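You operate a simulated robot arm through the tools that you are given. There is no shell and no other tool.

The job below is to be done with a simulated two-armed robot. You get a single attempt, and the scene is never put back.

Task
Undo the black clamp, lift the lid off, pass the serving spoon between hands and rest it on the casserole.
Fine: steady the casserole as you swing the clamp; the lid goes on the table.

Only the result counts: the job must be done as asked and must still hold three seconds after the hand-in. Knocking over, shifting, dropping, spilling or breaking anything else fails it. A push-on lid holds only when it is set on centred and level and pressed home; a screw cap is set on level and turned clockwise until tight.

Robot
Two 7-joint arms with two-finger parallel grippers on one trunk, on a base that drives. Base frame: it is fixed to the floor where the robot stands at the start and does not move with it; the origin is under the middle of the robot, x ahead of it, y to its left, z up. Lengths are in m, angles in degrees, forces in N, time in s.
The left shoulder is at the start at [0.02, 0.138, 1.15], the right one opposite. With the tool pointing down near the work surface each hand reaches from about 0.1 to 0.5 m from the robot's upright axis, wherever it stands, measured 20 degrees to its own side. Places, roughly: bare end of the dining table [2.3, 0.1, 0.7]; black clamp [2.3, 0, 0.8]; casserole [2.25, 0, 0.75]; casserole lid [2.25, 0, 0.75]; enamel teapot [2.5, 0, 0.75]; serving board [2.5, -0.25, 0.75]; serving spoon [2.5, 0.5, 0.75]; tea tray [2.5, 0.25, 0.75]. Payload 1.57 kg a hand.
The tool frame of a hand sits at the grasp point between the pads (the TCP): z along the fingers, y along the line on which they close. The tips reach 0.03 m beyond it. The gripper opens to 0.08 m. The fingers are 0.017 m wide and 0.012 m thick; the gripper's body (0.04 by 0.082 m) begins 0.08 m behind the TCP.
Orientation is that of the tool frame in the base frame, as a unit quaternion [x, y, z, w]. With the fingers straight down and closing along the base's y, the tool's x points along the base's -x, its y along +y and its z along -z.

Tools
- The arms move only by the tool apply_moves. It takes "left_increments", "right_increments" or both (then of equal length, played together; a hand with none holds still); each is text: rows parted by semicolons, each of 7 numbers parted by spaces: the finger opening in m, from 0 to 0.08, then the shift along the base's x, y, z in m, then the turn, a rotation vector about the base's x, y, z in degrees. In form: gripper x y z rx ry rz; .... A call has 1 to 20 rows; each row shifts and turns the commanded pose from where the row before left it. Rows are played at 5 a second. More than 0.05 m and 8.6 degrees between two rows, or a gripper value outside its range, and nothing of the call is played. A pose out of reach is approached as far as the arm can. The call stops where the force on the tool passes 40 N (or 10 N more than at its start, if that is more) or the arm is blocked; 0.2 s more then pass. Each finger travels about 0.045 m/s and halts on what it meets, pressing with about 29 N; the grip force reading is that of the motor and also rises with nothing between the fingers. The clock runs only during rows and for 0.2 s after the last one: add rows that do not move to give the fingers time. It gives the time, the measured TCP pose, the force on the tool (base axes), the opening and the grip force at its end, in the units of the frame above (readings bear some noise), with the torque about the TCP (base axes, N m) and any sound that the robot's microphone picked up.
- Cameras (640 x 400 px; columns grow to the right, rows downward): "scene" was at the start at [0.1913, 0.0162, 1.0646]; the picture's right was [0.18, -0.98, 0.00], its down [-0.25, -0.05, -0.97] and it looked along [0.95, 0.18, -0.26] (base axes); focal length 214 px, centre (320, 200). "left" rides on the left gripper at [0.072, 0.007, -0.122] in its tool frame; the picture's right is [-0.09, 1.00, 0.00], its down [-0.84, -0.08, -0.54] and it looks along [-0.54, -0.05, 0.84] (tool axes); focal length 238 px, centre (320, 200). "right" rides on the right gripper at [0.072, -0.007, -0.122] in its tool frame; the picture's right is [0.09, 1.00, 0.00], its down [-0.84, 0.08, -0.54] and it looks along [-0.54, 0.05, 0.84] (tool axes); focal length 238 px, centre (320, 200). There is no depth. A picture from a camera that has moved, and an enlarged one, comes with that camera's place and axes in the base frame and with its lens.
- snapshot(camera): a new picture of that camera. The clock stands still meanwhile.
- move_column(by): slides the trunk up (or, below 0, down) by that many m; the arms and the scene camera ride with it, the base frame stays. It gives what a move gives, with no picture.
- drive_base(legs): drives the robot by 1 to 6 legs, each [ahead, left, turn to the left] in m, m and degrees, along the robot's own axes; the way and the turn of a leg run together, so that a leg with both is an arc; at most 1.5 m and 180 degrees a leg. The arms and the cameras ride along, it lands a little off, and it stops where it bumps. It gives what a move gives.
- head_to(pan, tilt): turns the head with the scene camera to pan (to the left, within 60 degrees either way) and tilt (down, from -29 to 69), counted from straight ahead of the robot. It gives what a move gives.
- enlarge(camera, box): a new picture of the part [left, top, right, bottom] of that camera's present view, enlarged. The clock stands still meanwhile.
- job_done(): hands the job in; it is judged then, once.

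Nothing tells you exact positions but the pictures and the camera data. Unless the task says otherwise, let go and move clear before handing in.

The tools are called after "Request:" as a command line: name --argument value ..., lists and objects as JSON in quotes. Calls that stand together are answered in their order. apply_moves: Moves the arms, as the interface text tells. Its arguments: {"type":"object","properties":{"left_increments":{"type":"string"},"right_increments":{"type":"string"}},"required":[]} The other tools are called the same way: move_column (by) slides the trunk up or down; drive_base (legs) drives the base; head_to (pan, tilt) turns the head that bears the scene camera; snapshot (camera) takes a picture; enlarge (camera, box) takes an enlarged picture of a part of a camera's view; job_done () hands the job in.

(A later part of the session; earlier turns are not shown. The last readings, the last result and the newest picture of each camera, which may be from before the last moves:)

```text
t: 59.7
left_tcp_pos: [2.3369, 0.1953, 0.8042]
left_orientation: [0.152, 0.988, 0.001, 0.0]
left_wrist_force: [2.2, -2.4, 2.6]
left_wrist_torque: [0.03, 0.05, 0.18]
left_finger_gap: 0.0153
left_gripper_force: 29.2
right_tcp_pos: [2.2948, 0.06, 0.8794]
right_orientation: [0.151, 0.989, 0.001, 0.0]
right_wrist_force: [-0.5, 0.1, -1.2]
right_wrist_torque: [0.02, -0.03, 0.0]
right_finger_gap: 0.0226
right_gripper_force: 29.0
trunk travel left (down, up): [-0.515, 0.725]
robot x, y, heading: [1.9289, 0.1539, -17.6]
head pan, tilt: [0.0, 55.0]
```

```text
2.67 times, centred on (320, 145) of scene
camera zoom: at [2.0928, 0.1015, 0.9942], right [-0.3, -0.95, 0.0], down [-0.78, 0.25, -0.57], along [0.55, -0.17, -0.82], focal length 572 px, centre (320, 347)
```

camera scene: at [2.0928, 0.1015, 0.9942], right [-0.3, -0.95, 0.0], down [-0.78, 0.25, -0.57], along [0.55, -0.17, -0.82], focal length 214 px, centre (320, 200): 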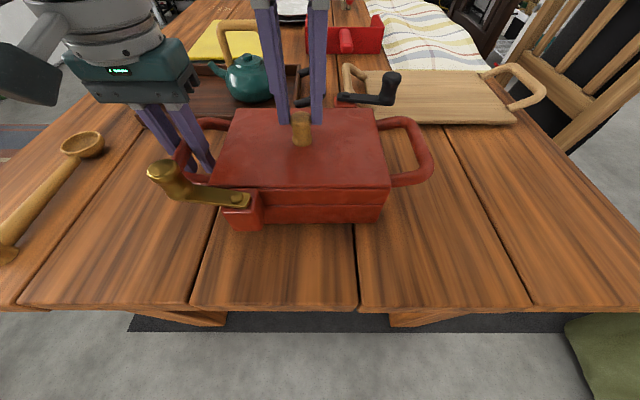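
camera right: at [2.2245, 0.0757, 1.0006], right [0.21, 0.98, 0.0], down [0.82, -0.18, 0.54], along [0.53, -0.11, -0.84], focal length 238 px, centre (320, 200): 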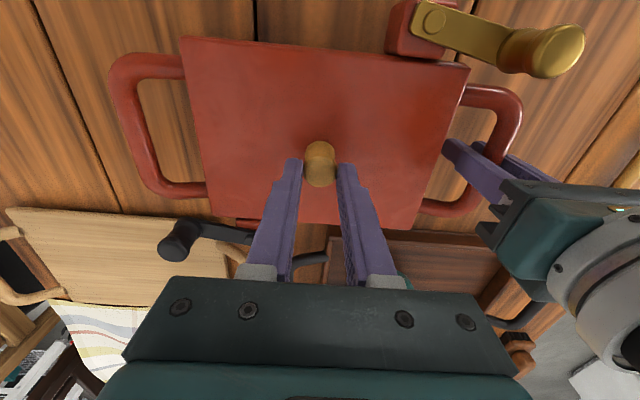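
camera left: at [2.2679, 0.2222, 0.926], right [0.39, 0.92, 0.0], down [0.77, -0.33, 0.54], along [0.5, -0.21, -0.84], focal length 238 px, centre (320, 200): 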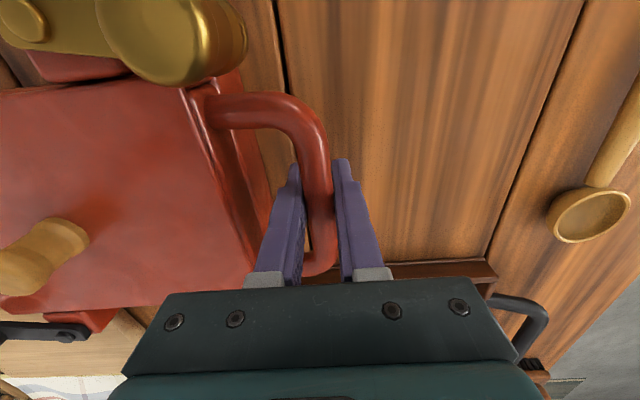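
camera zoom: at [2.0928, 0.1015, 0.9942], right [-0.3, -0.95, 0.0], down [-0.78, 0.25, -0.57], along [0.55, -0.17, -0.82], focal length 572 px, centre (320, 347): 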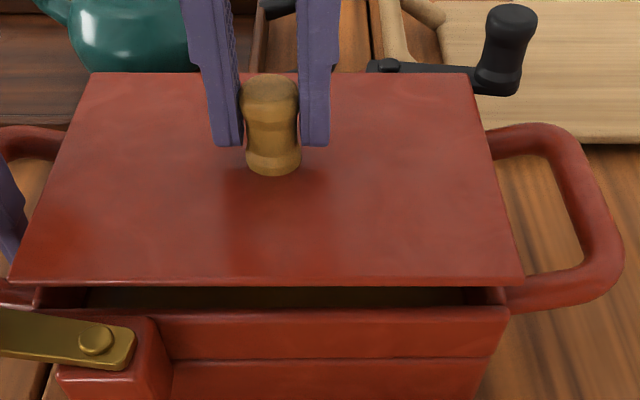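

The lid is up level and free, with the grip holding. I'll continue raising it gently to clear everything.

Request:
apply_moves --right_increments "0 0 0 0.003 0 0 0; 0 0 0 0.004 0 0 0; 0 0 0 0.005 0 0 0; 0 0 0 0.005 0 0 0; 0 0 0 0.005 0 0 0; 0 0 0 0.005 0 0 0; 0 0 0 0.005 0 0 0; 0 0 0 0.005 0 0 0; 0 0 0 0.005 0 0 0; 0 0 0 0.005 0 0 0; 0 0 0 0 0 0 0"

Request:
snapshot --camera "scene"

Request:
snapshot --camera "right"

Request:
snapshot --camera "left"

```text
t: 62.1
left_tcp_pos: [2.3357, 0.1959, 0.8045]
left_orientation: [0.152, 0.988, 0.001, 0.0]
left_wrist_force: [1.8, -1.0, 3.2]
left_wrist_torque: [0.02, 0.02, 0.17]
left_finger_gap: 0.0154
left_gripper_force: 28.6
right_tcp_pos: [2.2959, 0.0596, 0.9268]
right_orientation: [0.152, 0.988, 0.001, 0.0]
right_wrist_force: [-0.6, -0.4, -1.8]
right_wrist_torque: [0.01, -0.01, 0.04]
right_finger_gap: 0.0227
right_gripper_force: 29.3
trunk travel left (down, up): [-0.515, 0.725]
robot x, y, heading: [1.9273, 0.1537, -17.5]
head pan, tilt: [0.0, 55.0]
```

```text
taken
camera scene: at [2.0927, 0.1016, 0.9942], right [-0.3, -0.95, 0.0], down [-0.78, 0.25, -0.57], along [0.55, -0.17, -0.82], focal length 214 px, centre (320, 200)
```

scene: 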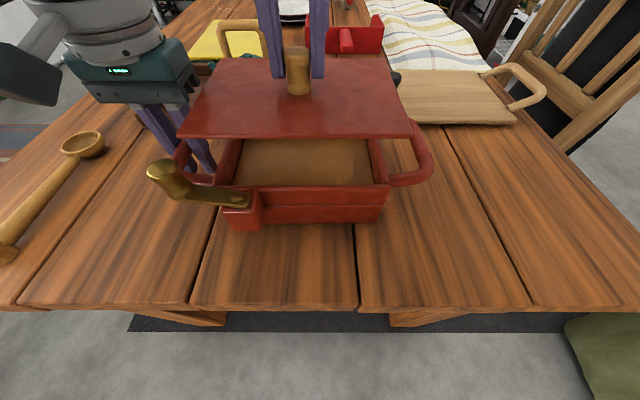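

```text
taken
camera right: at [2.224, 0.0744, 1.0486], right [0.21, 0.98, 0.0], down [0.82, -0.18, 0.54], along [0.53, -0.11, -0.84], focal length 238 px, centre (320, 200)
```

right: 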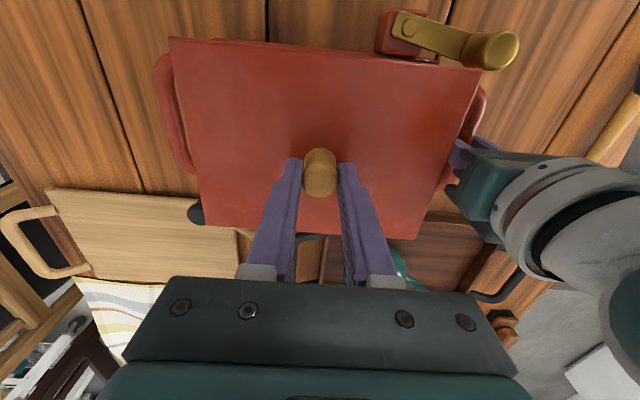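

```text
taken
camera left: at [2.2683, 0.2224, 0.9255], right [0.39, 0.92, 0.0], down [0.77, -0.33, 0.54], along [0.5, -0.21, -0.84], focal length 238 px, centre (320, 200)
```

left: 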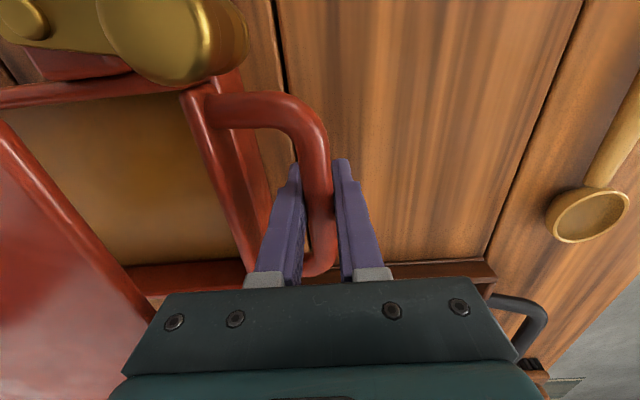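

The lid is off and the casserole stays put. I'll raise it a bit more and carry it right, to the bare table area beside the casserole.

Request:
apply_moves --right_increments "0 0 0 0.01 0 0 0; 0 0 0 0.012 0 0 0; 0 0 0 0.012 0 0 0; 0 0 0 0.01 0 0 0; 0 -0.003 -0.0075 0 0 0 0; 0 -0.0055 -0.014 0 0 0 0; 0 -0.007 -0.0177 0 0 0 0; 0 -0.007 -0.0177 0 0 0 0; 0 -0.007 -0.0177 0 0 0 0; 0 -0.007 -0.0177 0 0 0 0; 0 -0.007 -0.0177 0 0 0 0; 0 -0.007 -0.0177 0 0 0 0; 0 -0.007 -0.0177 0 0 0 0; 0 -0.007 -0.0177 0 0 0 0; 0 -0.007 -0.0177 0 0 0 0; 0 -0.007 -0.0177 0 0 0 0; 0 -0.007 -0.0177 0 0 0 0; 0 -0.007 -0.0177 0 0 0 0; 0 -0.007 -0.0177 0 0 0 0; 0 0 0 0 0 0 0"

Request:
snapshot --camera "scene"

Request:
snapshot --camera "right"

```text
t: 66.3
left_tcp_pos: [2.3363, 0.1942, 0.8047]
left_orientation: [0.152, 0.988, 0.001, 0.001]
left_wrist_force: [1.7, -1.9, 1.4]
left_wrist_torque: [0.01, 0.01, 0.23]
left_finger_gap: 0.0156
left_gripper_force: 29.1
right_tcp_pos: [2.1936, -0.1913, 0.9701]
right_orientation: [0.152, 0.988, 0.001, 0.0]
right_wrist_force: [0.1, 0.6, -1.3]
right_wrist_torque: [0.0, -0.01, 0.02]
right_finger_gap: 0.0229
right_gripper_force: 29.0
trunk travel left (down, up): [-0.515, 0.725]
robot x, y, heading: [1.9275, 0.1557, -17.7]
head pan, tilt: [0.0, 55.0]
```

```text
taken
camera scene: at [2.0926, 0.1017, 0.9941], right [-0.3, -0.95, 0.0], down [-0.78, 0.25, -0.57], along [0.55, -0.17, -0.82], focal length 214 px, centre (320, 200)
```

scene: 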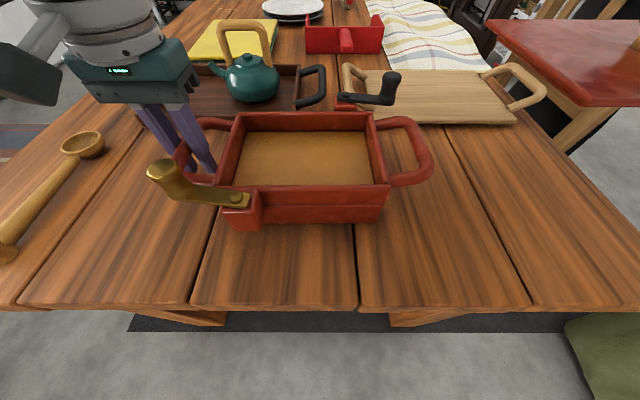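

```text
taken
camera right: at [2.1236, -0.176, 1.0915], right [0.21, 0.98, 0.0], down [0.82, -0.18, 0.54], along [0.53, -0.11, -0.84], focal length 238 px, centre (320, 200)
```

right: 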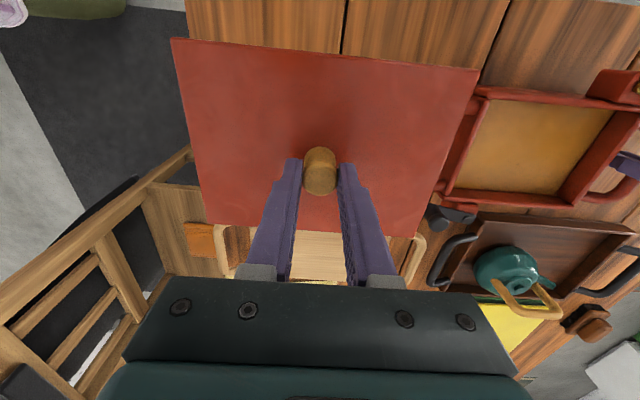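

The casserole is open with contents inside, and it's steady. I'll pan the head right to verify the landing spot for the lid.

Request:
head_to --pan -40 --tilt 50

Request:
snapshot --camera "scene"

```text
t: 67.4
left_tcp_pos: [2.3358, 0.1949, 0.8033]
left_orientation: [0.152, 0.988, 0.0, 0.0]
left_wrist_force: [0.9, -0.8, 1.8]
left_wrist_torque: [0.02, -0.03, 0.21]
left_finger_gap: 0.0154
left_gripper_force: 29.0
right_tcp_pos: [2.1943, -0.1904, 0.9713]
right_orientation: [0.151, 0.988, 0.002, 0.0]
right_wrist_force: [-0.2, 0.1, -1.0]
right_wrist_torque: [0.01, 0.01, 0.04]
right_finger_gap: 0.0225
right_gripper_force: 28.7
trunk travel left (down, up): [-0.515, 0.725]
robot x, y, heading: [1.9303, 0.1529, -17.3]
head pan, tilt: [-40.0, 50.0]
```

```text
taken
camera scene: at [2.0652, 0.0585, 1.0006], right [-0.84, -0.54, 0.0], down [-0.41, 0.65, -0.64], along [0.35, -0.54, -0.77], focal length 214 px, centre (320, 200)
```

scene: 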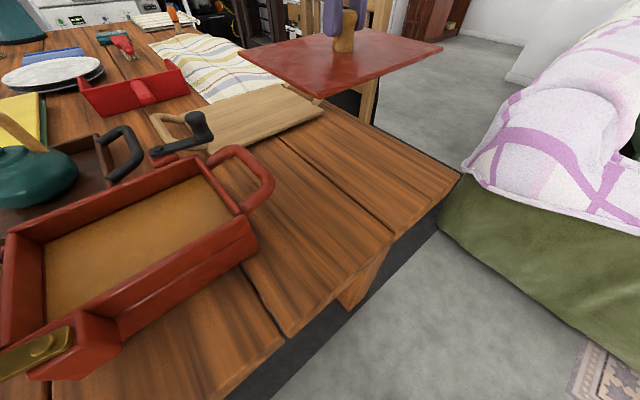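

The landing area beside the table's right edge is bare, with about 4 cm of margin on every side. I'll shift slightly right and lower the lid.

Request:
apply_moves --right_increments "0 -0.0022 -0.0071 -0.01 0 0 0; 0 -0.0022 -0.0071 -0.015 0 0 0; 0 0 0 -0.015 0 0 0; 0 0 0 -0.015 0 0 0; 0 0 0 -0.015 0 0 0; 0 0 0 -0.015 0 0 0; 0 0 0 -0.015 0 0 0; 0 0 0 -0.015 0 0 0; 0 0 0 -0.015 0 0 0; 0 0 0 -0.01 0 0 0; 0 0 0 -0.008 0 0 0; 0 0 0 0 0 0 0"

Request:
snapshot --camera "scene"

Request:
snapshot --camera "right"

```text
t: 70.0
left_tcp_pos: [2.3361, 0.1956, 0.8039]
left_orientation: [0.153, 0.988, 0.002, 0.0]
left_wrist_force: [1.1, -1.0, 2.0]
left_wrist_torque: [-0.01, -0.01, 0.19]
left_finger_gap: 0.0154
left_gripper_force: 28.9
right_tcp_pos: [2.1894, -0.2082, 0.8228]
right_orientation: [0.151, 0.989, 0.002, 0.0]
right_wrist_force: [0.7, 0.3, -1.4]
right_wrist_torque: [-0.03, 0.02, 0.02]
right_finger_gap: 0.0229
right_gripper_force: 29.2
trunk travel left (down, up): [-0.515, 0.725]
robot x, y, heading: [1.931, 0.1573, -17.7]
head pan, tilt: [-40.0, 50.0]
```

```text
taken
camera scene: at [2.0651, 0.0585, 1.0006], right [-0.84, -0.54, 0.0], down [-0.41, 0.65, -0.64], along [0.34, -0.54, -0.77], focal length 214 px, centre (320, 200)
```

scene: 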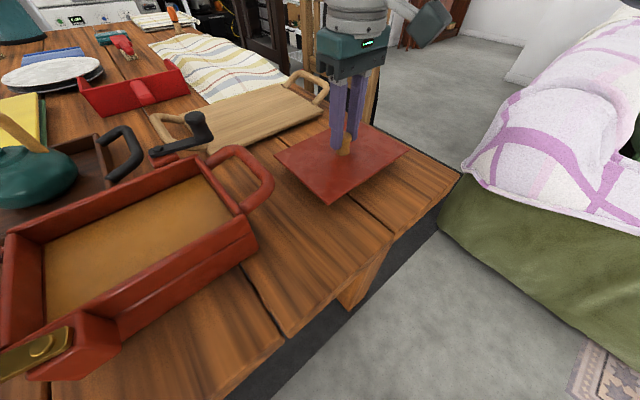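

```text
taken
camera right: at [2.1193, -0.1925, 0.9444], right [0.21, 0.98, 0.0], down [0.82, -0.18, 0.54], along [0.53, -0.11, -0.84], focal length 238 px, centre (320, 200)
```

right: 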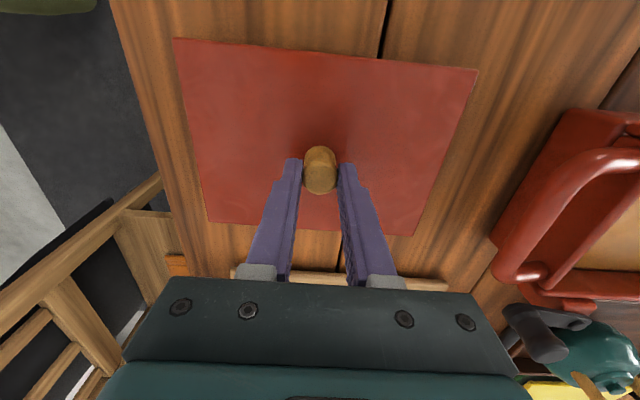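

The lid hovers about 2–3 cm above the bare table. I'll lower it in small steps until the table takes its weight.

Request:
apply_moves --right_increments "0 0 0 -0.003 0 0 0; 0 0 0 -0.003 0 0 0; 0 0 0 -0.003 0 0 0; 0 0 0 -0.003 0 0 0; 0 0 0 0 0 0 0"

Request:
apply_moves --right_increments "0 0 0 -0.002 0 0 0; 0 0 0 -0.002 0 0 0; 0 0 0 0 0 0 0"

Request:
apply_moves --right_increments "0 0 0 -0.002 0 0 0; 0 0 0 -0.001 0 0 0; 0 0 0 0 0 0 0"

Request:
enlarge --camera "scene" --box '[240, 80, 480, 230]'

```text
t: 71.2
left_tcp_pos: [2.3364, 0.1953, 0.803]
left_orientation: [0.152, 0.988, 0.002, 0.0]
left_wrist_force: [0.8, -1.0, 2.1]
left_wrist_torque: [0.03, 0.01, 0.19]
left_finger_gap: 0.0155
left_gripper_force: 28.8
right_tcp_pos: [2.1905, -0.2065, 0.8103]
right_orientation: [0.152, 0.988, 0.001, 0.0]
right_wrist_force: [-0.4, 0.4, -0.4]
right_wrist_torque: [0.01, -0.01, 0.02]
right_finger_gap: 0.0227
right_gripper_force: 28.9
trunk travel left (down, up): [-0.515, 0.725]
robot x, y, heading: [1.9278, 0.1571, -17.3]
head pan, tilt: [-40.0, 50.0]
```

```text
t: 72.0
left_tcp_pos: [2.3349, 0.1959, 0.8047]
left_orientation: [0.152, 0.988, 0.002, -0.001]
left_wrist_force: [0.9, -1.6, 1.1]
left_wrist_torque: [0.02, 0.01, 0.22]
left_finger_gap: 0.0154
left_gripper_force: 29.0
right_tcp_pos: [2.1905, -0.2084, 0.8066]
right_orientation: [0.151, 0.989, 0.002, 0.0]
right_wrist_force: [1.1, 0.6, -1.2]
right_wrist_torque: [0.02, 0.0, -0.01]
right_finger_gap: 0.0228
right_gripper_force: 28.7
trunk travel left (down, up): [-0.515, 0.725]
robot x, y, heading: [1.9285, 0.1551, -17.5]
head pan, tilt: [-40.0, 50.0]
```

```text
t: 72.8
left_tcp_pos: [2.3356, 0.1955, 0.8044]
left_orientation: [0.152, 0.988, 0.001, -0.001]
left_wrist_force: [1.0, -0.7, 0.3]
left_wrist_torque: [-0.1, -0.28, 0.16]
left_finger_gap: 0.0154
left_gripper_force: 29.1
right_tcp_pos: [2.1918, -0.2085, 0.804]
right_orientation: [0.152, 0.988, 0.002, 0.001]
right_wrist_force: [-1.8, 2.4, 10.1]
right_wrist_torque: [-0.06, 0.47, 0.04]
right_finger_gap: 0.0228
right_gripper_force: 28.9
trunk travel left (down, up): [-0.515, 0.725]
robot x, y, heading: [1.9292, 0.1546, -17.5]
head pan, tilt: [-40.0, 50.0]
```

```text
2.67 times, centred on (360, 155) of scene
camera zoom: at [2.0651, 0.0584, 1.0008], right [-0.84, -0.54, 0.0], down [-0.41, 0.65, -0.64], along [0.34, -0.54, -0.77], focal length 572 px, centre (213, 320)
```

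zoom: 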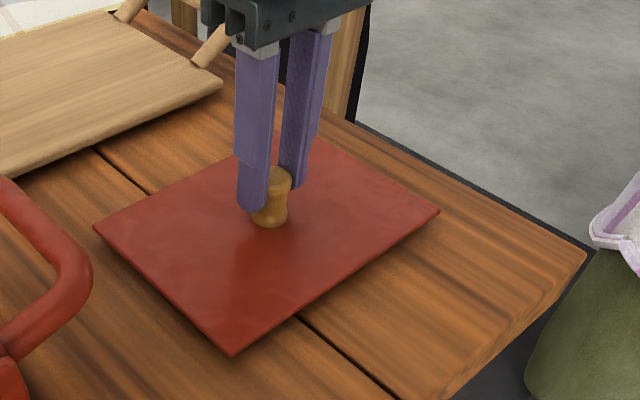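

The table took the load (10 N). I'll release the lid and lift the right hand away.

Request:
apply_moves --right_increments "0.03 0 0 0 0 0 0; 0.045 0 0 0 0 0 0; 0.05 0 0 0 0 0 0; 0.05 0 0 0.02 0 0 0; 0.05 0 0 0.03 0 0 0; 0.05 0 0 0.03 0 0 0; 0.05 0 0 0.03 0 0 0; 0.05 0 0 0.03 0 0 0"

Request:
snapshot --camera "scene"

Request:
snapshot --camera "right"

```text
t: 74.6
left_tcp_pos: [2.3356, 0.1944, 0.8042]
left_orientation: [0.152, 0.988, 0.003, -0.001]
left_wrist_force: [1.0, -1.1, 2.0]
left_wrist_torque: [0.07, 0.1, 0.22]
left_finger_gap: 0.0157
left_gripper_force: 29.4
right_tcp_pos: [2.1928, -0.207, 0.9452]
right_orientation: [0.151, 0.988, 0.002, 0.0]
right_wrist_force: [-0.7, -0.2, -0.3]
right_wrist_torque: [-0.01, 0.01, 0.0]
right_finger_gap: 0.0502
right_gripper_force: 0.1
trunk travel left (down, up): [-0.515, 0.725]
robot x, y, heading: [1.9302, 0.1563, -17.7]
head pan, tilt: [-40.0, 50.0]
```

```text
taken
camera scene: at [2.0651, 0.0585, 1.0006], right [-0.84, -0.54, 0.0], down [-0.41, 0.65, -0.64], along [0.34, -0.54, -0.77], focal length 214 px, centre (320, 200)
```

scene: 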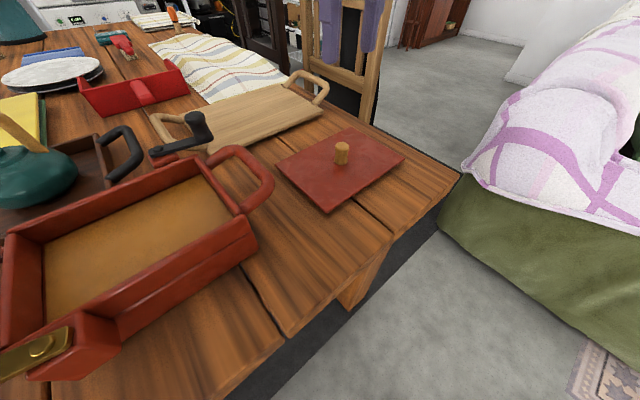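

```text
taken
camera right: at [2.1225, -0.1914, 1.0656], right [0.21, 0.98, 0.0], down [0.82, -0.18, 0.54], along [0.53, -0.11, -0.84], focal length 238 px, centre (320, 200)
```

right: 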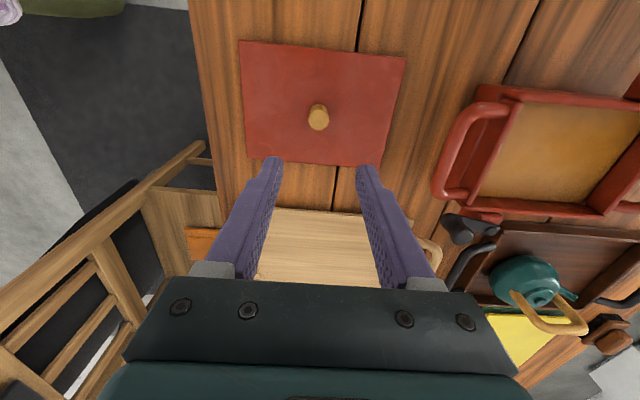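

The lid lies flat on the table. Now I'll release the casserole handle, lift the left hand and recentre the head to check the casserole and the spoon.

Request:
apply_moves --left_increments "0.025 0 0 0 0 0 0; 0.04 0 0 0 0 0 0; 0.05 0 0 0 0 0 0; 0.05 0 0 0.03 0 0 0; 0.05 0 0 0.04 0 0 0; 0.05 0 0 0.04 0 0 0; 0.05 0 0 0.04 0 0 0; 0.05 0 0 0.03 0 0 0"

Request:
head_to --pan 25 --tilt 50

Request:
snapshot --camera "scene"

Request:
snapshot --camera "left"

```text
t: 76.4
left_tcp_pos: [2.3353, 0.1961, 0.9841]
left_orientation: [0.151, 0.988, 0.002, 0.001]
left_wrist_force: [-0.1, -0.2, -0.5]
left_wrist_torque: [0.03, -0.01, -0.01]
left_finger_gap: 0.0499
left_gripper_force: 0.0
right_tcp_pos: [2.1934, -0.2054, 0.9444]
right_orientation: [0.151, 0.988, 0.002, -0.001]
right_wrist_force: [0.1, 0.3, 0.2]
right_wrist_torque: [0.0, 0.0, 0.01]
right_finger_gap: 0.05
right_gripper_force: 0.0
trunk travel left (down, up): [-0.515, 0.725]
robot x, y, heading: [1.9278, 0.1554, -17.7]
head pan, tilt: [-40.0, 50.0]
```

```text
t: 77.7
left_tcp_pos: [2.3371, 0.1944, 0.9833]
left_orientation: [0.152, 0.988, 0.002, -0.001]
left_wrist_force: [-0.8, -0.3, -0.2]
left_wrist_torque: [0.01, -0.01, 0.01]
left_finger_gap: 0.0501
left_gripper_force: 0.0
right_tcp_pos: [2.1929, -0.2063, 0.9437]
right_orientation: [0.151, 0.989, 0.002, -0.001]
right_wrist_force: [0.1, -0.3, -0.1]
right_wrist_torque: [0.02, 0.01, 0.0]
right_finger_gap: 0.0501
right_gripper_force: 0.0
trunk travel left (down, up): [-0.515, 0.725]
robot x, y, heading: [1.9271, 0.1511, -17.7]
head pan, tilt: [25.0, 50.0]
```

```text
taken
camera scene: at [2.0999, 0.1335, 1.0006], right [0.13, -0.99, 0.0], down [-0.76, -0.1, -0.64], along [0.64, 0.08, -0.77], focal length 214 px, centre (320, 200)
```

scene: 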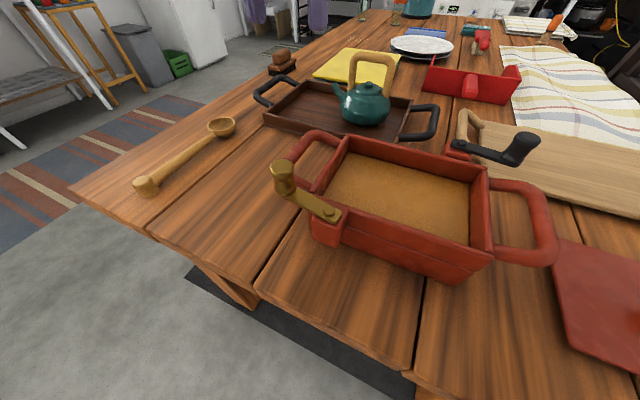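

```text
taken
camera left: at [2.2685, 0.2221, 1.1054], right [0.39, 0.92, 0.0], down [0.78, -0.33, 0.54], along [0.5, -0.21, -0.84], focal length 238 px, centre (320, 200)
```

left: 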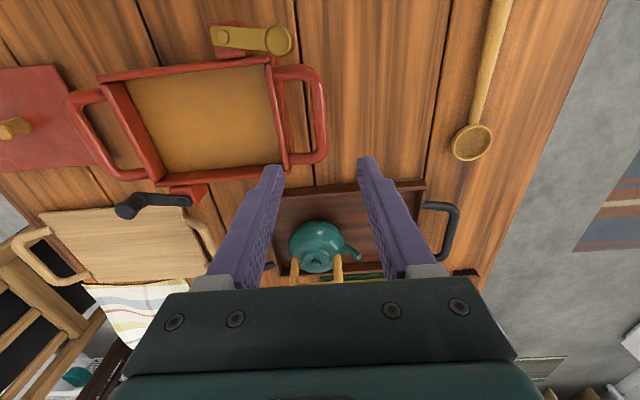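

The casserole is open and in place. I'll enlarge the spoon and the casserole rim to plan the grips.

Request:
enlarge --camera "scene" --box '[270, 120, 510, 270]'

Request:
enlarge --camera "scene" --box '[110, 100, 270, 200]'

Request:
enlarge --camera "left" --box '[420, 0, 580, 180]'

```text
2.67 times, centred on (390, 195) of scene
camera zoom: at [2.0999, 0.1335, 1.0006], right [0.13, -0.99, 0.0], down [-0.76, -0.1, -0.64], along [0.64, 0.08, -0.77], focal length 572 px, centre (133, 213)
```

zoom: 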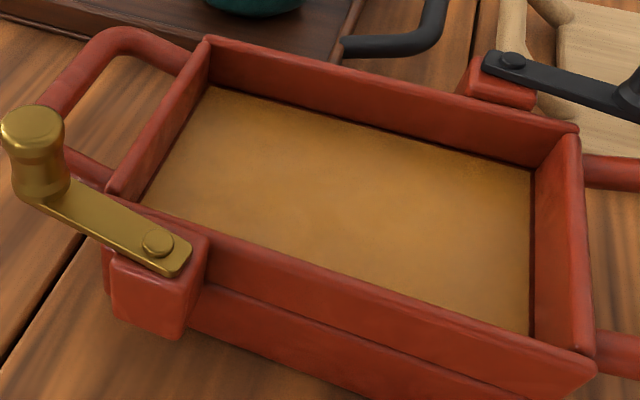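

```text
4.00 times, centred on (190, 150) of scene
camera zoom: at [2.0999, 0.1335, 1.0006], right [0.13, -0.99, 0.0], down [-0.76, -0.1, -0.64], along [0.64, 0.08, -0.77], focal length 858 px, centre (840, 400)
```

zoom: 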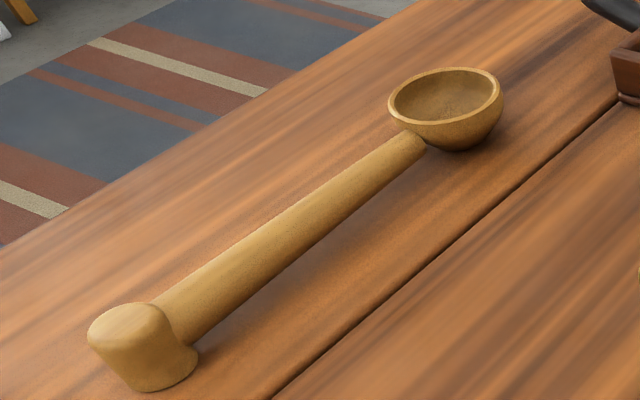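

```text
2.22 times, centred on (500, 90) of left
camera zoom: at [2.2685, 0.2221, 1.1054], right [0.39, 0.92, 0.0], down [0.78, -0.33, 0.54], along [0.5, -0.21, -0.84], focal length 530 px, centre (-80, 444)
```

zoom: 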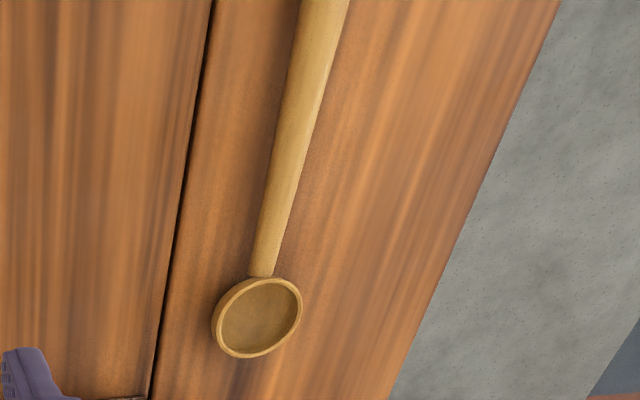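

The spoon is a ladle with a stubby foot at the handle end and a hemispherical bowl. I'll bring the left hand over it to measure with its camera.

Request:
apply_moves --left_increments "0.06 0.0022 0.0375 0 0 0 0; 0.06 0.0022 0.0375 0 0 0 0; 0.06 0.0022 0.0375 0 0 0 0; 0.06 0.0022 0.0375 0 0 0 0; 0.06 0.0022 0.0375 0 0 0 0; 0.06 0.0022 0.0375 0 0 0 0; 0.06 0 0 0 0 0 0"

Request:
snapshot --camera "left"

Request:
snapshot --camera "scene"

```text
t: 79.3
left_tcp_pos: [2.3503, 0.426, 0.9815]
left_orientation: [0.152, 0.988, 0.002, -0.001]
left_wrist_force: [-0.5, -0.2, -0.2]
left_wrist_torque: [0.01, 0.01, 0.01]
left_finger_gap: 0.06
left_gripper_force: 0.1
right_tcp_pos: [2.193, -0.2067, 0.944]
right_orientation: [0.151, 0.988, 0.002, 0.0]
right_wrist_force: [-0.1, -0.5, 0.0]
right_wrist_torque: [0.01, -0.01, -0.03]
right_finger_gap: 0.05
right_gripper_force: 0.1
trunk travel left (down, up): [-0.515, 0.725]
robot x, y, heading: [1.926, 0.1546, -17.8]
head pan, tilt: [25.0, 50.0]
```

```text
taken
camera left: at [2.2815, 0.4525, 1.1035], right [0.39, 0.92, 0.0], down [0.78, -0.33, 0.54], along [0.5, -0.21, -0.84], focal length 238 px, centre (320, 200)
```

left: 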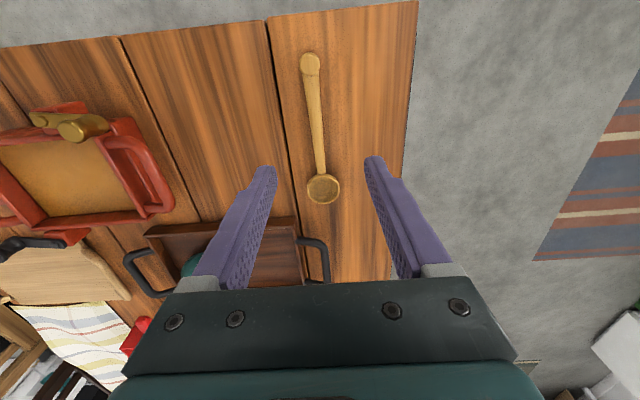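

```text
taken
camera scene: at [2.0999, 0.1335, 1.0006], right [0.13, -0.99, 0.0], down [-0.76, -0.1, -0.64], along [0.64, 0.08, -0.77], focal length 214 px, centre (320, 200)
```

scene: 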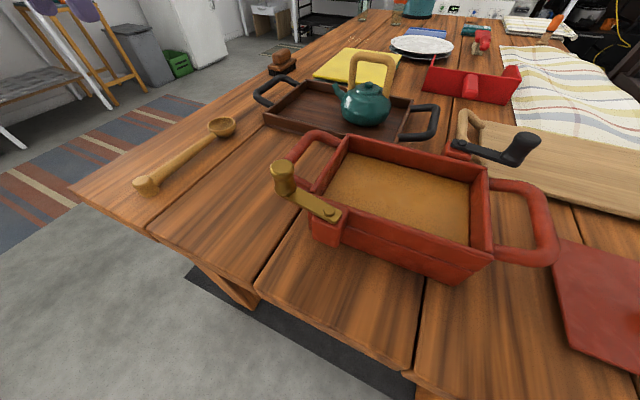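

Request:
enlarge --camera "left" --box '[240, 40, 400, 220]'

Request:
enlarge --camera "left" --box '[0, 90, 200, 240]'

```text
2.22 times, centred on (320, 130) of left
camera zoom: at [2.2815, 0.4525, 1.1035], right [0.39, 0.92, 0.0], down [0.78, -0.33, 0.54], along [0.5, -0.21, -0.84], focal length 530 px, centre (320, 356)
```

zoom: 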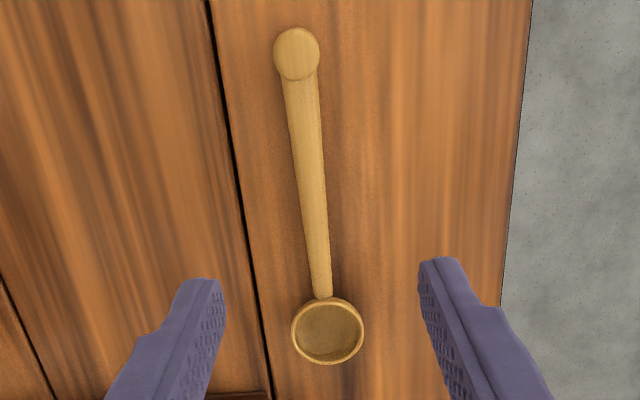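

```text
2.67 times, centred on (100, 165) of left
camera zoom: at [2.2815, 0.4525, 1.1035], right [0.39, 0.92, 0.0], down [0.78, -0.33, 0.54], along [0.5, -0.21, -0.84], focal length 636 px, centre (907, 293)
```

zoom: 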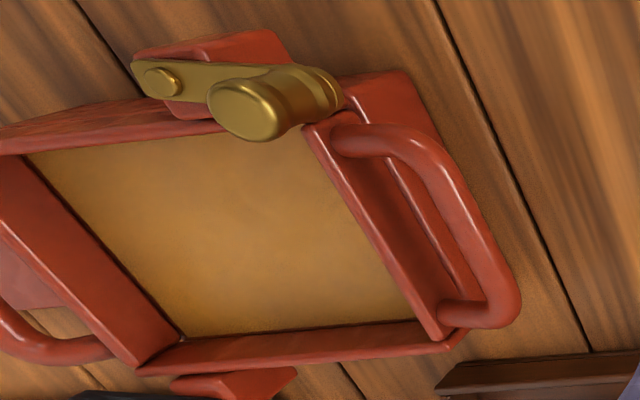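

Measurements: the spoon's handle is about 13.5 cm clear between foot and bowl and lies parallel to my e2 axis, and the casserole rim is about 13 cm deep, so it can straddle the short way. I'll tilt the left hand 20°, so the wrists stay apart in the handover, and hover over the handle near the foot.

Request:
apply_moves --left_increments "0.05 -0.0071 0.0006 -0.03 -2.0 -6.36 0; 0.05 -0.0071 0.0006 -0.03 -2.0 -6.36 0; 0.05 -0.0071 0.0005 -0.03 -2.0 -6.36 0; 0.05 -0.007 0.0005 -0.03 0 0 0; 0.05 0 0 0 0 0 0"

Request:
snapshot --camera "left"

Request:
snapshot --camera "scene"

```text
t: 80.5
left_tcp_pos: [2.3199, 0.4254, 0.8618]
left_orientation: [0.149, 0.974, -0.025, 0.171]
left_wrist_force: [0.0, 0.0, 0.3]
left_wrist_torque: [0.02, 0.03, 0.01]
left_finger_gap: 0.0499
left_gripper_force: 0.0
right_tcp_pos: [2.1936, -0.2068, 0.9436]
right_orientation: [0.152, 0.988, 0.002, -0.001]
right_wrist_force: [0.0, -0.3, -0.3]
right_wrist_torque: [0.05, 0.0, 0.03]
right_finger_gap: 0.0499
right_gripper_force: 0.1
trunk travel left (down, up): [-0.515, 0.725]
robot x, y, heading: [1.9315, 0.1495, -17.5]
head pan, tilt: [25.0, 50.0]
```

```text
taken
camera left: at [2.2165, 0.4633, 0.9522], right [0.38, 0.92, 0.03], down [0.55, -0.26, 0.79], along [0.74, -0.28, -0.61], focal length 238 px, centre (320, 200)
```

left: 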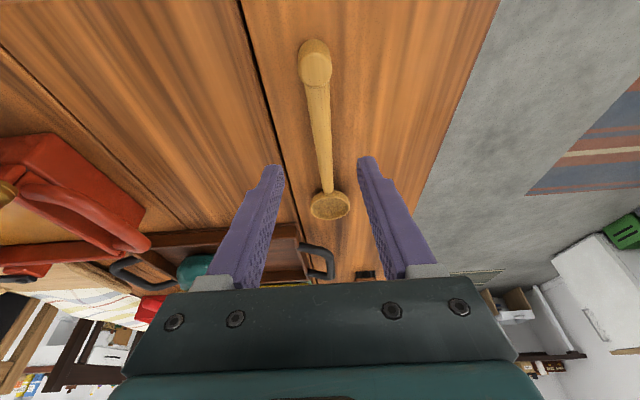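

```text
taken
camera scene: at [2.0999, 0.1336, 1.0006], right [0.13, -0.99, 0.0], down [-0.76, -0.1, -0.64], along [0.64, 0.08, -0.77], focal length 214 px, centre (320, 200)
```

scene: 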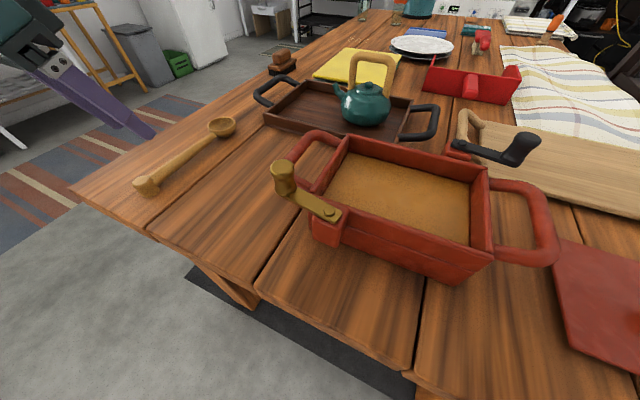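

The tilt is right. I'll enlarge to check lateral centring on the handle.

Request:
enlarge --camera "left" --box '[240, 30, 400, 230]'

```text
2.00 times, centred on (320, 130) of left
camera zoom: at [2.2165, 0.4633, 0.9522], right [0.38, 0.92, 0.03], down [0.55, -0.26, 0.79], along [0.74, -0.28, -0.61], focal length 477 px, centre (320, 340)
```

zoom: 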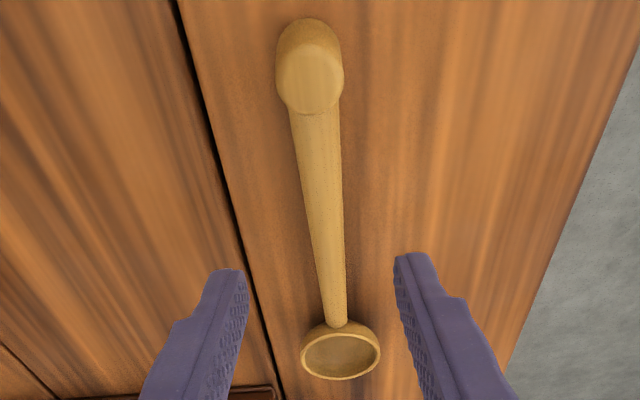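

Triangulating puts the handle axis low, about z 0.76, with the table at about 0.746. The hand is laterally centred; I'll descend to just above the table and close on the handle.

Request:
apply_moves --left_increments "0.05 0.0016 0.0003 -0.02 0 0 0; 0.05 0 0 -0.02 0 0 0; 0.05 0 0 -0.02 0 0 0; 0.05 0 0 -0.013 0 0 0; 0.05 0 0 -0.006 0 0 0; 0.05 0 0 0 0 0 0"

Request:
enlarge --camera "left" --box '[220, 50, 420, 290]'

Request:
enlarge --camera "scene" --box '[60, 80, 300, 230]'

```text
t: 81.9
left_tcp_pos: [2.3226, 0.4227, 0.7846]
left_orientation: [0.15, 0.974, -0.025, 0.17]
left_wrist_force: [0.5, 0.0, 0.1]
left_wrist_torque: [-0.02, 0.01, 0.02]
left_finger_gap: 0.0501
left_gripper_force: 0.0
right_tcp_pos: [2.1916, -0.2065, 0.9441]
right_orientation: [0.151, 0.989, 0.002, 0.0]
right_wrist_force: [0.4, -0.3, 0.3]
right_wrist_torque: [0.02, 0.02, 0.01]
right_finger_gap: 0.0498
right_gripper_force: 0.0
trunk travel left (down, up): [-0.515, 0.725]
robot x, y, heading: [1.9283, 0.1569, -17.6]
head pan, tilt: [25.0, 50.0]
```

```text
1.67 times, centred on (320, 170) of left
camera zoom: at [2.2187, 0.4607, 0.8742], right [0.38, 0.92, 0.03], down [0.55, -0.26, 0.79], along [0.74, -0.28, -0.61], focal length 397 px, centre (320, 250)
```

zoom: 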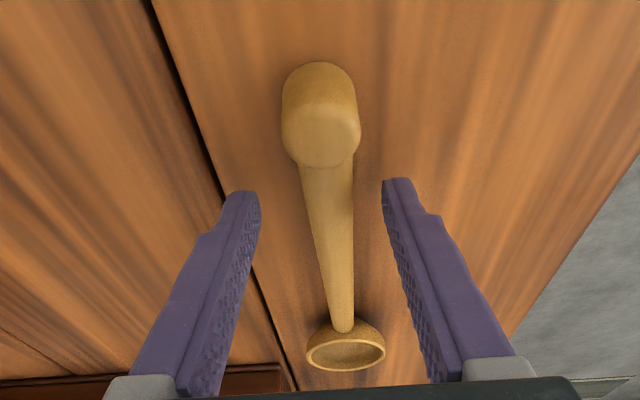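

```text
2.67 times, centred on (180, 155) of scene
camera zoom: at [2.0999, 0.1336, 1.0006], right [0.13, -0.99, 0.0], down [-0.76, -0.1, -0.64], along [0.64, 0.08, -0.77], focal length 572 px, centre (693, 320)
```

zoom: 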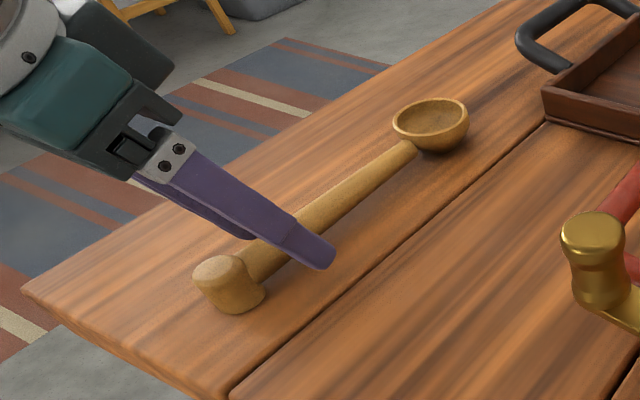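

The fingers straddle the handle just beyond the foot. I'll shift about 3 mm to centre and close.

Request:
apply_moves --left_increments "0.05 0.0009 0.0029 0 0 0 0; 0.035 0 0 0 0 0 0; 0.025 0 0 0 0 0 0; 0.015 0 0 0 0 0 0; 0.005 0 0 0 0 0 0; 0 0 0 0 0 0 0; 0 0 0 0 0 0 0"

Request:
enlarge --camera "left" --box '[220, 50, 420, 290]'

Request:
enlarge --camera "scene" --box '[60, 80, 300, 230]'

```text
t: 83.5
left_tcp_pos: [2.3228, 0.4256, 0.7847]
left_orientation: [0.15, 0.974, -0.024, 0.171]
left_wrist_force: [0.2, -0.4, 0.4]
left_wrist_torque: [0.0, -0.02, 0.06]
left_finger_gap: 0.019
left_gripper_force: 28.9
right_tcp_pos: [2.194, -0.2066, 0.9451]
right_orientation: [0.151, 0.989, 0.002, -0.001]
right_wrist_force: [-0.2, 0.6, 0.2]
right_wrist_torque: [0.02, -0.01, 0.04]
right_finger_gap: 0.0501
right_gripper_force: 0.2
trunk travel left (down, up): [-0.515, 0.725]
robot x, y, heading: [1.9327, 0.1565, -17.8]
head pan, tilt: [25.0, 50.0]
```

```text
1.67 times, centred on (320, 170) of left
camera zoom: at [2.2198, 0.4638, 0.8742], right [0.38, 0.92, 0.03], down [0.55, -0.26, 0.79], along [0.74, -0.28, -0.61], focal length 397 px, centre (320, 250)
```

zoom: 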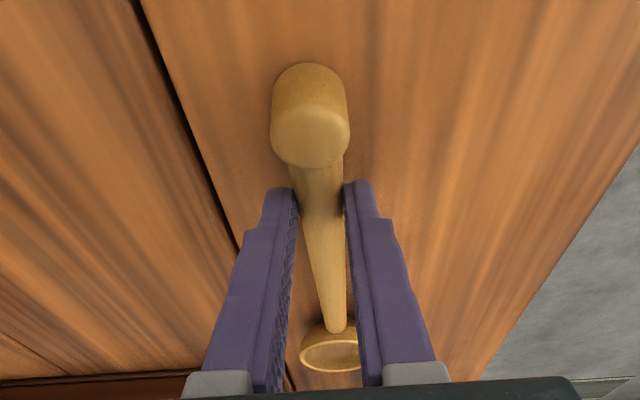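

```text
2.67 times, centred on (180, 155) of scene
camera zoom: at [2.0999, 0.1336, 1.0006], right [0.13, -0.99, 0.0], down [-0.76, -0.1, -0.64], along [0.64, 0.08, -0.77], focal length 572 px, centre (693, 320)
```

zoom: 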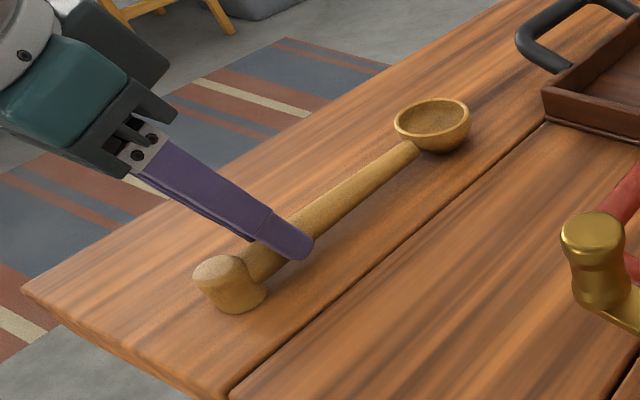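

Gripped at 19 mm. I'll lift the spoon gently and check for droop.

Request:
apply_moves --left_increments "0 0 0 0.005 0 0 0; 0 0 0 0.01 0 0 0; 0 0 0 0.015 0 0 0; 0 0 0 0.02 0 0 0; 0 0 0 0.02 0 0 0; 0 0 0 0 0 0 0"

Request:
snapshot --camera "scene"

Request:
snapshot --camera "left"

```text
t: 84.9
left_tcp_pos: [2.3221, 0.4247, 0.8546]
left_orientation: [0.15, 0.974, -0.024, 0.171]
left_wrist_force: [0.2, -0.3, 0.5]
left_wrist_torque: [0.0, 0.05, 0.0]
left_finger_gap: 0.0191
left_gripper_force: 28.9
right_tcp_pos: [2.1929, -0.2083, 0.9433]
right_orientation: [0.151, 0.989, 0.002, -0.001]
right_wrist_force: [-1.4, -0.2, -0.3]
right_wrist_torque: [-0.01, 0.03, -0.02]
right_finger_gap: 0.0501
right_gripper_force: 0.1
trunk travel left (down, up): [-0.515, 0.725]
robot x, y, heading: [1.9336, 0.156, -17.4]
head pan, tilt: [25.0, 50.0]
```

```text
taken
camera scene: at [2.0999, 0.1336, 1.0006], right [0.13, -0.99, 0.0], down [-0.76, -0.1, -0.64], along [0.64, 0.08, -0.77], focal length 214 px, centre (320, 200)
```

scene: 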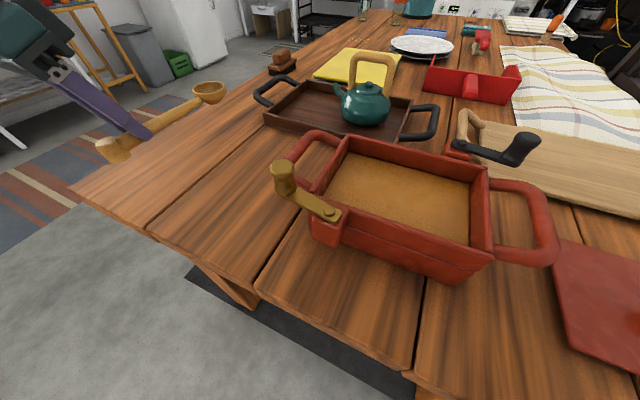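

```text
taken
camera left: at [2.2194, 0.4627, 0.9441], right [0.38, 0.92, 0.03], down [0.55, -0.26, 0.79], along [0.74, -0.28, -0.61], focal length 238 px, centre (320, 200)
```

left: 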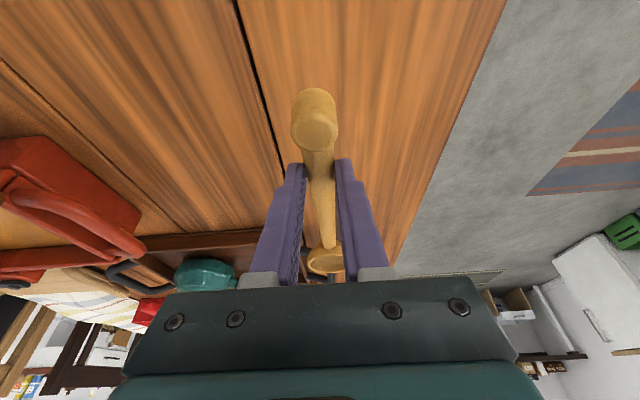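

The spoon is held level with no droop. I'll raise it, then turn the left hand 90° clockwise so the bowl points right, bringing it in front of the robot for the handover.

Request:
apply_moves --left_increments "0 0 0 0.03 0 0 0; 0 0 0 0.04 0 0 0; 0 0 0 0.04 0 0 0; 0 0 0 0.03 0 0 0; 0 -0.0035 -0.0213 0 0 0 -7.5; 0 -0.0035 -0.0213 0 0 0 -7.5; 0 -0.0035 -0.0213 0 0 0 -7.5; 0 -0.0035 -0.0213 0 0 0 -7.5; 0 -0.0035 -0.0213 0 0 0 -7.5; 0 -0.0035 -0.0213 0 0 0 -7.5; 0 -0.0035 -0.0213 0 0 0 -7.5; 0 -0.0035 -0.0213 0 0 0 -7.5; 0 -0.0035 -0.0213 0 0 0 -7.5; 0 -0.0035 -0.0213 0 0 0 -7.5; 0 -0.0035 -0.0213 0 0 0 -7.5; 0 -0.0035 -0.0213 0 0 0 -7.5; 0 0 0 0 0 0 0"

Request:
head_to --pan 0 --tilt 25

Request:
snapshot --camera "scene"

Request:
snapshot --camera "left"

```text
t: 88.5
left_tcp_pos: [2.2818, 0.1723, 0.9936]
left_orientation: [0.795, 0.582, -0.138, 0.103]
left_wrist_force: [-0.5, -1.4, -0.9]
left_wrist_torque: [0.07, 0.01, 0.0]
left_finger_gap: 0.019
left_gripper_force: 29.5
right_tcp_pos: [2.1928, -0.2068, 0.9436]
right_orientation: [0.151, 0.988, 0.003, -0.001]
right_wrist_force: [0.0, 0.9, -0.5]
right_wrist_torque: [0.01, -0.02, 0.05]
right_finger_gap: 0.0505
right_gripper_force: 0.0
trunk travel left (down, up): [-0.515, 0.725]
robot x, y, heading: [1.9301, 0.1534, -17.7]
head pan, tilt: [25.0, 50.0]
```

```text
t: 89.4
left_tcp_pos: [2.281, 0.1731, 0.993]
left_orientation: [0.793, 0.583, -0.139, 0.104]
left_wrist_force: [0.7, 0.1, -0.1]
left_wrist_torque: [0.02, 0.02, -0.01]
left_finger_gap: 0.0191
left_gripper_force: 29.0
right_tcp_pos: [2.193, -0.2069, 0.9438]
right_orientation: [0.151, 0.989, 0.002, -0.001]
right_wrist_force: [-0.5, -0.4, 0.8]
right_wrist_torque: [0.01, 0.04, 0.03]
right_finger_gap: 0.0502
right_gripper_force: 0.1
trunk travel left (down, up): [-0.515, 0.725]
robot x, y, heading: [1.9288, 0.1568, -17.7]
head pan, tilt: [0.0, 25.0]
```

```text
taken
camera scene: at [2.1114, 0.0959, 1.038], right [-0.3, -0.95, 0.0], down [-0.4, 0.13, -0.91], along [0.86, -0.27, -0.42], focal length 214 px, centre (320, 200)
```

scene: 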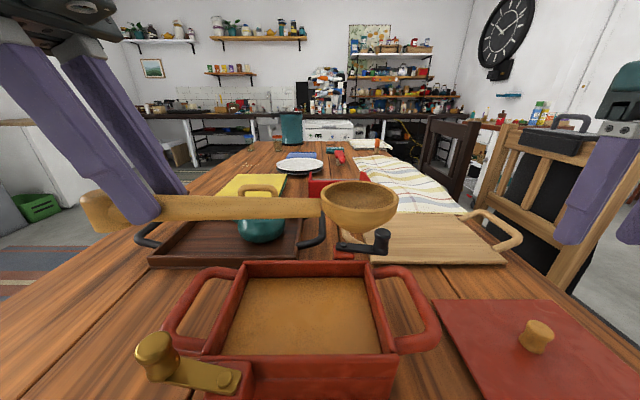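

```text
taken
camera left: at [2.3184, 0.274, 1.0835], right [0.92, -0.38, 0.03], down [-0.26, -0.55, 0.79], along [-0.28, -0.74, -0.61], focal length 238 px, centre (320, 200)
```

left: 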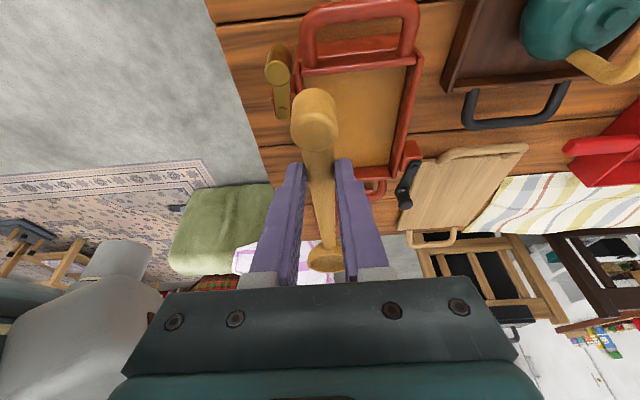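

The spoon is clearly held along the left–right line with the bowl to the right. I'll raise the right hand, tilt it 20° the opposite way and bring it above the handle's bowl half.

Request:
apply_moves --right_increments "0.05 0 0 0.04 -2.02 -6.36 0; 0.05 0 0 0.04 -2.02 -6.36 0; 0.05 0 0 0.04 -2.02 -6.36 0; 0.05 0 0 0.03 0 0 0; 0.05 0.005 0.0242 0 0 0 7.5; 0.05 0.005 0.0242 0 0 0 7.5; 0.05 0.005 0.0242 0 0 0 7.5; 0.05 0.005 0.0242 0 0 0 7.5; 0.05 0.005 0.0242 0 0 0 7.5; 0.05 0.005 0.0242 0 0 0 7.5; 0.05 0.005 0.0242 0 0 0 7.5; 0.05 0.005 0.0242 0 0 0 7.5; 0.05 0.005 0.0242 0 0 0 7.5; 0.05 0.005 0.0242 0 0 0 7.5; 0.05 0.005 0.0242 0 0 0 7.5; 0.05 0.005 0.0242 0 0 0 7.5; 0.05 0 0 0 0 0 0"

Request:
snapshot --camera "scene"

Request:
snapshot --camera "right"

```text
t: 90.5
left_tcp_pos: [2.2803, 0.1727, 0.9939]
left_orientation: [0.794, 0.582, -0.139, 0.103]
left_wrist_force: [-0.1, -0.2, -0.2]
left_wrist_torque: [0.0, -0.02, 0.02]
left_finger_gap: 0.0192
left_gripper_force: 28.8
right_tcp_pos: [2.168, -0.1985, 0.9981]
right_orientation: [0.151, 0.988, -0.013, 0.032]
right_wrist_force: [0.8, -0.4, 0.1]
right_wrist_torque: [-0.03, 0.04, 0.01]
right_finger_gap: 0.05
right_gripper_force: 0.1
trunk travel left (down, up): [-0.515, 0.725]
robot x, y, heading: [1.9267, 0.1537, -17.5]
head pan, tilt: [0.0, 25.0]
stopped in row 5 (right hand): the arm was blocked; the commanded pose is now the measured one
```

```text
taken
camera scene: at [2.1114, 0.0959, 1.0381], right [-0.3, -0.95, 0.0], down [-0.4, 0.13, -0.91], along [0.86, -0.27, -0.42], focal length 214 px, centre (320, 200)
```

scene: 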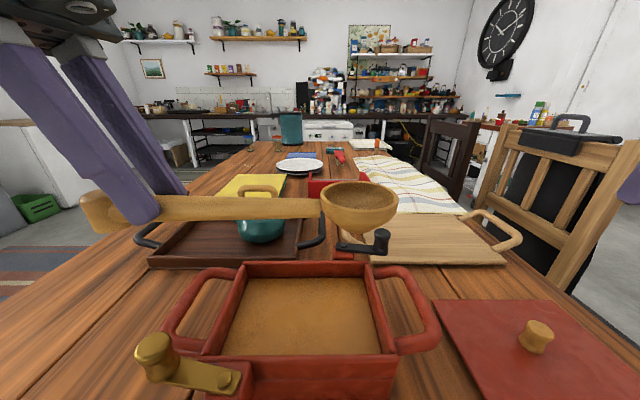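

```text
taken
camera right: at [2.0901, -0.1788, 1.1144], right [0.21, 0.98, -0.02], down [0.79, -0.16, 0.6], along [0.58, -0.14, -0.8], focal length 238 px, centre (320, 200)
```

right: 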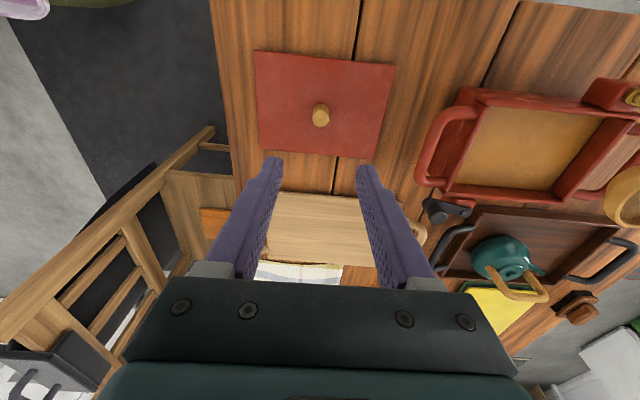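

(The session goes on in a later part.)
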